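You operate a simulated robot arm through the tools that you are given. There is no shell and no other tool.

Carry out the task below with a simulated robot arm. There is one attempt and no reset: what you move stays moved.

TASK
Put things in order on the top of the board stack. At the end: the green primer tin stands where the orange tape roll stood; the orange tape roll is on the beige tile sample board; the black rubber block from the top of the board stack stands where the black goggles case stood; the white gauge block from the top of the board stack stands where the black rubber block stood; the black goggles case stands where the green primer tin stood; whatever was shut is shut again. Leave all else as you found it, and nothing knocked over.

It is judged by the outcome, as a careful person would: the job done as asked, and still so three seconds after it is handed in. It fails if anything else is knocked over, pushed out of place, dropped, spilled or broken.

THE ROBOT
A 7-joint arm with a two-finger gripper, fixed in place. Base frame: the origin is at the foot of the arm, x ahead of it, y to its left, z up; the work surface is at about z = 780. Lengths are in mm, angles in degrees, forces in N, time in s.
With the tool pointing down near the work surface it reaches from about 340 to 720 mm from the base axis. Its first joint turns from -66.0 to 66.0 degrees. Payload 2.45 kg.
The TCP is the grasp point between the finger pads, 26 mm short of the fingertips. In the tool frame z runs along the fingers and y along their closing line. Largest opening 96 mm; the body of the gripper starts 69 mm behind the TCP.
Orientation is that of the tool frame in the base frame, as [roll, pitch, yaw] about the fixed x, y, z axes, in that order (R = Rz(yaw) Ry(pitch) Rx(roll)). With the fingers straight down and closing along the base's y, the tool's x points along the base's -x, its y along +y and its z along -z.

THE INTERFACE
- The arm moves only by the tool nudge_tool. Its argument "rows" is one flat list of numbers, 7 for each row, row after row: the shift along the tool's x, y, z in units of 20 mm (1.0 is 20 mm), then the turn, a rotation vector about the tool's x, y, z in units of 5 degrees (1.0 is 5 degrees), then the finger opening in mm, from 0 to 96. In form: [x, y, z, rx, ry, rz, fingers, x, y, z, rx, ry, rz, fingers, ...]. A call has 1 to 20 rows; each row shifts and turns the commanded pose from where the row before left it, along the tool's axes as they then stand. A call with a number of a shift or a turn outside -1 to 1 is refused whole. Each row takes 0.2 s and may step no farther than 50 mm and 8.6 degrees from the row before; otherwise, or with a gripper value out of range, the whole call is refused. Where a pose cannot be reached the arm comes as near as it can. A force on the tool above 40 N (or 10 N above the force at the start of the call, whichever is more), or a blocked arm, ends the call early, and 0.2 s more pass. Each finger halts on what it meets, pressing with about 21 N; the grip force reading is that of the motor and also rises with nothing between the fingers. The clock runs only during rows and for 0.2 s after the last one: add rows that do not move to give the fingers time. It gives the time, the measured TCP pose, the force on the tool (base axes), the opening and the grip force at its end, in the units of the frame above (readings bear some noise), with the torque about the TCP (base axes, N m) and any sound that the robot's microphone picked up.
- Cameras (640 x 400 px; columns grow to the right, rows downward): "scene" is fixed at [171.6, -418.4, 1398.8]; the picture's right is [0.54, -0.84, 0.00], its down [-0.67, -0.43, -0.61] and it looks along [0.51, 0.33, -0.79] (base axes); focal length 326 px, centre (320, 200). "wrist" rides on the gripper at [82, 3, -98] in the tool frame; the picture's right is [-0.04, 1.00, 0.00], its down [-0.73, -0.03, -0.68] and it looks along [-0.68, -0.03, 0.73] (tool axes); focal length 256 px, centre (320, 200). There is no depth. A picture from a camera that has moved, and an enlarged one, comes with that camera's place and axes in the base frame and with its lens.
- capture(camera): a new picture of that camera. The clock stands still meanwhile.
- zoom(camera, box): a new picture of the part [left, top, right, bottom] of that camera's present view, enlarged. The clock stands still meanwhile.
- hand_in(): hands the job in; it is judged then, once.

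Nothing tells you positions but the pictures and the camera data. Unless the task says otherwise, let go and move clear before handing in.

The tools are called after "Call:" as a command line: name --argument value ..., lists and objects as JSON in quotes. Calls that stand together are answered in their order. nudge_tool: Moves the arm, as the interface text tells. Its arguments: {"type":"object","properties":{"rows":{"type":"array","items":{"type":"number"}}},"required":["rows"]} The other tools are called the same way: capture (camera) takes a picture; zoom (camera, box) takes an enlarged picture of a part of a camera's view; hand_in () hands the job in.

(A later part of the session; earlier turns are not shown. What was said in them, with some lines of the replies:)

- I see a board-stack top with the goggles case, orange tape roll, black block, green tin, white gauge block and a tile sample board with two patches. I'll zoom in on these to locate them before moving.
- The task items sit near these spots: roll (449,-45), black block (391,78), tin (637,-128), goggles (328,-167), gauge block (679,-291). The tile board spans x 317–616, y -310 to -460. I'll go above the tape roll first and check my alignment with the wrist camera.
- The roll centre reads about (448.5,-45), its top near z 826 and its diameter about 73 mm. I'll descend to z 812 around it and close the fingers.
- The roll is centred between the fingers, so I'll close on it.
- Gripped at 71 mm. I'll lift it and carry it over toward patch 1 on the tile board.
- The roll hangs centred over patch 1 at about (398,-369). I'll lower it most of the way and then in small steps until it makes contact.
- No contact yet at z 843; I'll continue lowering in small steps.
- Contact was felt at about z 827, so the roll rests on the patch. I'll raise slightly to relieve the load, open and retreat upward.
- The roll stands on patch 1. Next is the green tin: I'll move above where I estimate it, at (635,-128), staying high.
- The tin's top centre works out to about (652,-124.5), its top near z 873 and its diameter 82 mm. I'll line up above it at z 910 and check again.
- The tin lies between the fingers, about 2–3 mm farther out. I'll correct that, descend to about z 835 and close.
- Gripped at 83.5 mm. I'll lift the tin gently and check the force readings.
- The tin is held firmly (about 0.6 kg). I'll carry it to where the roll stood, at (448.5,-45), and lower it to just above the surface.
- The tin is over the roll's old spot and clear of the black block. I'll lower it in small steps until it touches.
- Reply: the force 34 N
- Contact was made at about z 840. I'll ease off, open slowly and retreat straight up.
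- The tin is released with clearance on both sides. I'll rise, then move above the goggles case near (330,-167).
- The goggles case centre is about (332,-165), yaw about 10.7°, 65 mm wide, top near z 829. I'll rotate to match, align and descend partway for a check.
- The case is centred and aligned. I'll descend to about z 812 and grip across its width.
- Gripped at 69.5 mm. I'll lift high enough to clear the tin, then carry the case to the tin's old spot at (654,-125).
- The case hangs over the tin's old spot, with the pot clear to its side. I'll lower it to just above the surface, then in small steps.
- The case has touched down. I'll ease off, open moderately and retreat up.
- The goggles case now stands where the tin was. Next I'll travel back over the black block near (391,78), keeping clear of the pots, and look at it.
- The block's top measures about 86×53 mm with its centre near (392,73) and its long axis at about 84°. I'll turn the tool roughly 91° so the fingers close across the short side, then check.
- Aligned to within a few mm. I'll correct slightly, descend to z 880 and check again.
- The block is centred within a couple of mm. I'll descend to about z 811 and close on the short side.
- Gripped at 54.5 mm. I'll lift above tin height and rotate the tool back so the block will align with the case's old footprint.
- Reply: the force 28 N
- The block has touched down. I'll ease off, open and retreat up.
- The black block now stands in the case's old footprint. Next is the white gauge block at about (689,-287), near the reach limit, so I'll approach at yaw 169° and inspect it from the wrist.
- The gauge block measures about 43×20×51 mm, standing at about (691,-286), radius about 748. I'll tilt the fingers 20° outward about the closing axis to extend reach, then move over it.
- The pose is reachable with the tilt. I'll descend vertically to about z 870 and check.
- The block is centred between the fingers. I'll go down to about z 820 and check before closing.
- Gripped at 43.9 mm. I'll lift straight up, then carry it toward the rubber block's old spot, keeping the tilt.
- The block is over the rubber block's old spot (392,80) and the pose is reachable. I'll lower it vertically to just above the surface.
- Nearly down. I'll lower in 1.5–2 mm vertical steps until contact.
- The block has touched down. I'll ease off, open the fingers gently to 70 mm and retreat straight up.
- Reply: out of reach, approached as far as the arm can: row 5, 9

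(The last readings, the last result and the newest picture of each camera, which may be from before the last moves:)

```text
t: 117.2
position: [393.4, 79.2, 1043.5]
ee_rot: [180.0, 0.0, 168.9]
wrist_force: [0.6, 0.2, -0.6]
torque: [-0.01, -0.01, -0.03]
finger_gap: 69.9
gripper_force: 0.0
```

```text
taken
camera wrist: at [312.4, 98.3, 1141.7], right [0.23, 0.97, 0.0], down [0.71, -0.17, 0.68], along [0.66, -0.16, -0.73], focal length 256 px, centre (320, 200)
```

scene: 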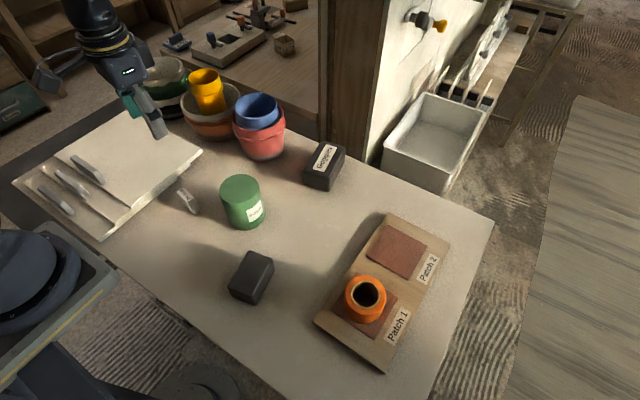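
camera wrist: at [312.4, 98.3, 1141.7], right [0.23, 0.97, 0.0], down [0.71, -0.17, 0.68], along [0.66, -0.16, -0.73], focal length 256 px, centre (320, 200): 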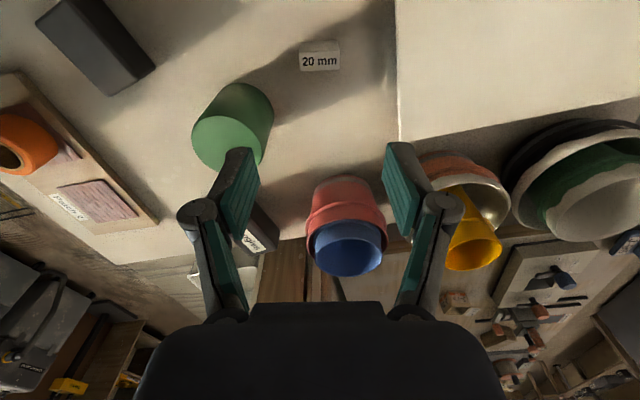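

Call:
zoom --camera "scene" --box '[140, 140, 300, 320]'

Call:
zoom --camera "wrist" --box '[240, 20, 400, 120]'

Call:
zoom --camera "scene" --box '[0, 60, 240, 250]'

```text
2.22 times, centred on (220, 230) of scene
camera zoom: at [171.6, -418.4, 1398.8], right [0.54, -0.84, 0.0], down [-0.67, -0.43, -0.61], along [0.51, 0.33, -0.79], focal length 725 px, centre (542, 133)
```

zoom: 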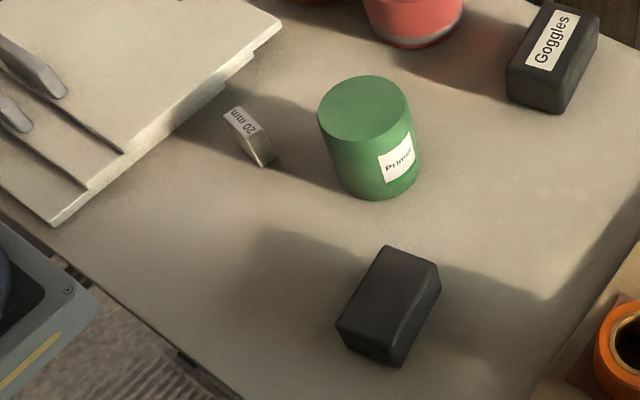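

```text
4.00 times, centred on (320, 70) of wrist
camera zoom: at [312.4, 98.3, 1141.7], right [0.23, 0.97, 0.0], down [0.71, -0.17, 0.68], along [0.66, -0.16, -0.73], focal length 1024 px, centre (320, 720)
```

zoom: 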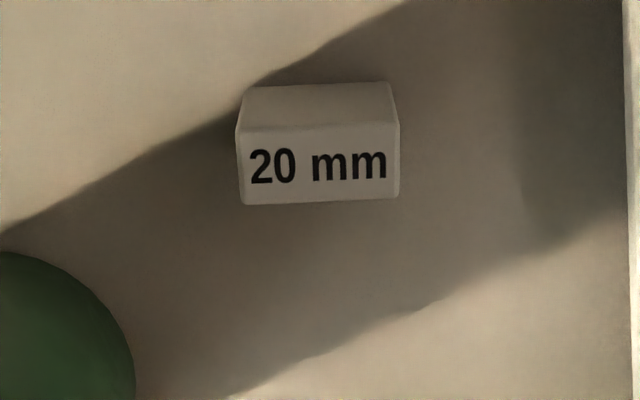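

```text
2.11 times, centred on (120, 155) of scene
camera zoom: at [171.6, -418.4, 1398.8], right [0.54, -0.84, 0.0], down [-0.67, -0.43, -0.61], along [0.51, 0.33, -0.79], focal length 687 px, centre (741, 295)
```

zoom: 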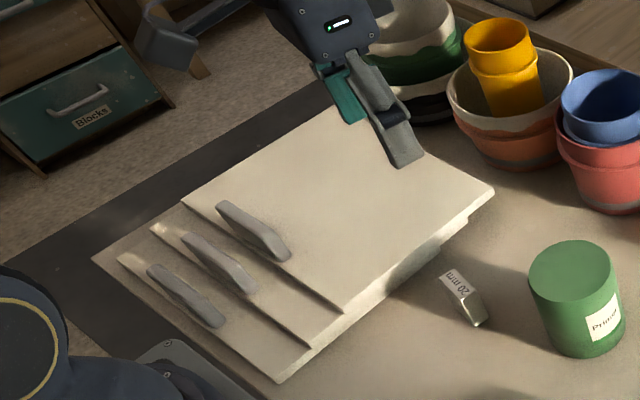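

All five items are in their new places and upright: the roll on the tile board, the tin where the roll stood, and the case where the tin stood. The black block stands where the case was, and the gauge block where the black block was. Nothing else has moved, nothing was opened and the gripper is clear, so I'm handing in.

Call:
hand_in

```text
The job is handed in.
```

I handed the job in with all five items in their new places and standing upright. The last pictures showed nothing else moved or knocked over.

- **Orange tape roll:** on the beige tile sample board, centred on the tile marked Patch 1.
- **Green primer tin:** where the tape roll stood.
- **Black goggles case:** where the tin stood, at the same angle it had before.
- **Black rubber block:** where the goggles case stood. I turned it to line up with the case's old footprint, so its long side now points a different way than before.
- **White gauge block:** where the rubber block stood, still on its narrow side with the "20 mm" label on top.

I opened nothing, so there was nothing to shut again. The gripper was empty and well above the items when I handed in.
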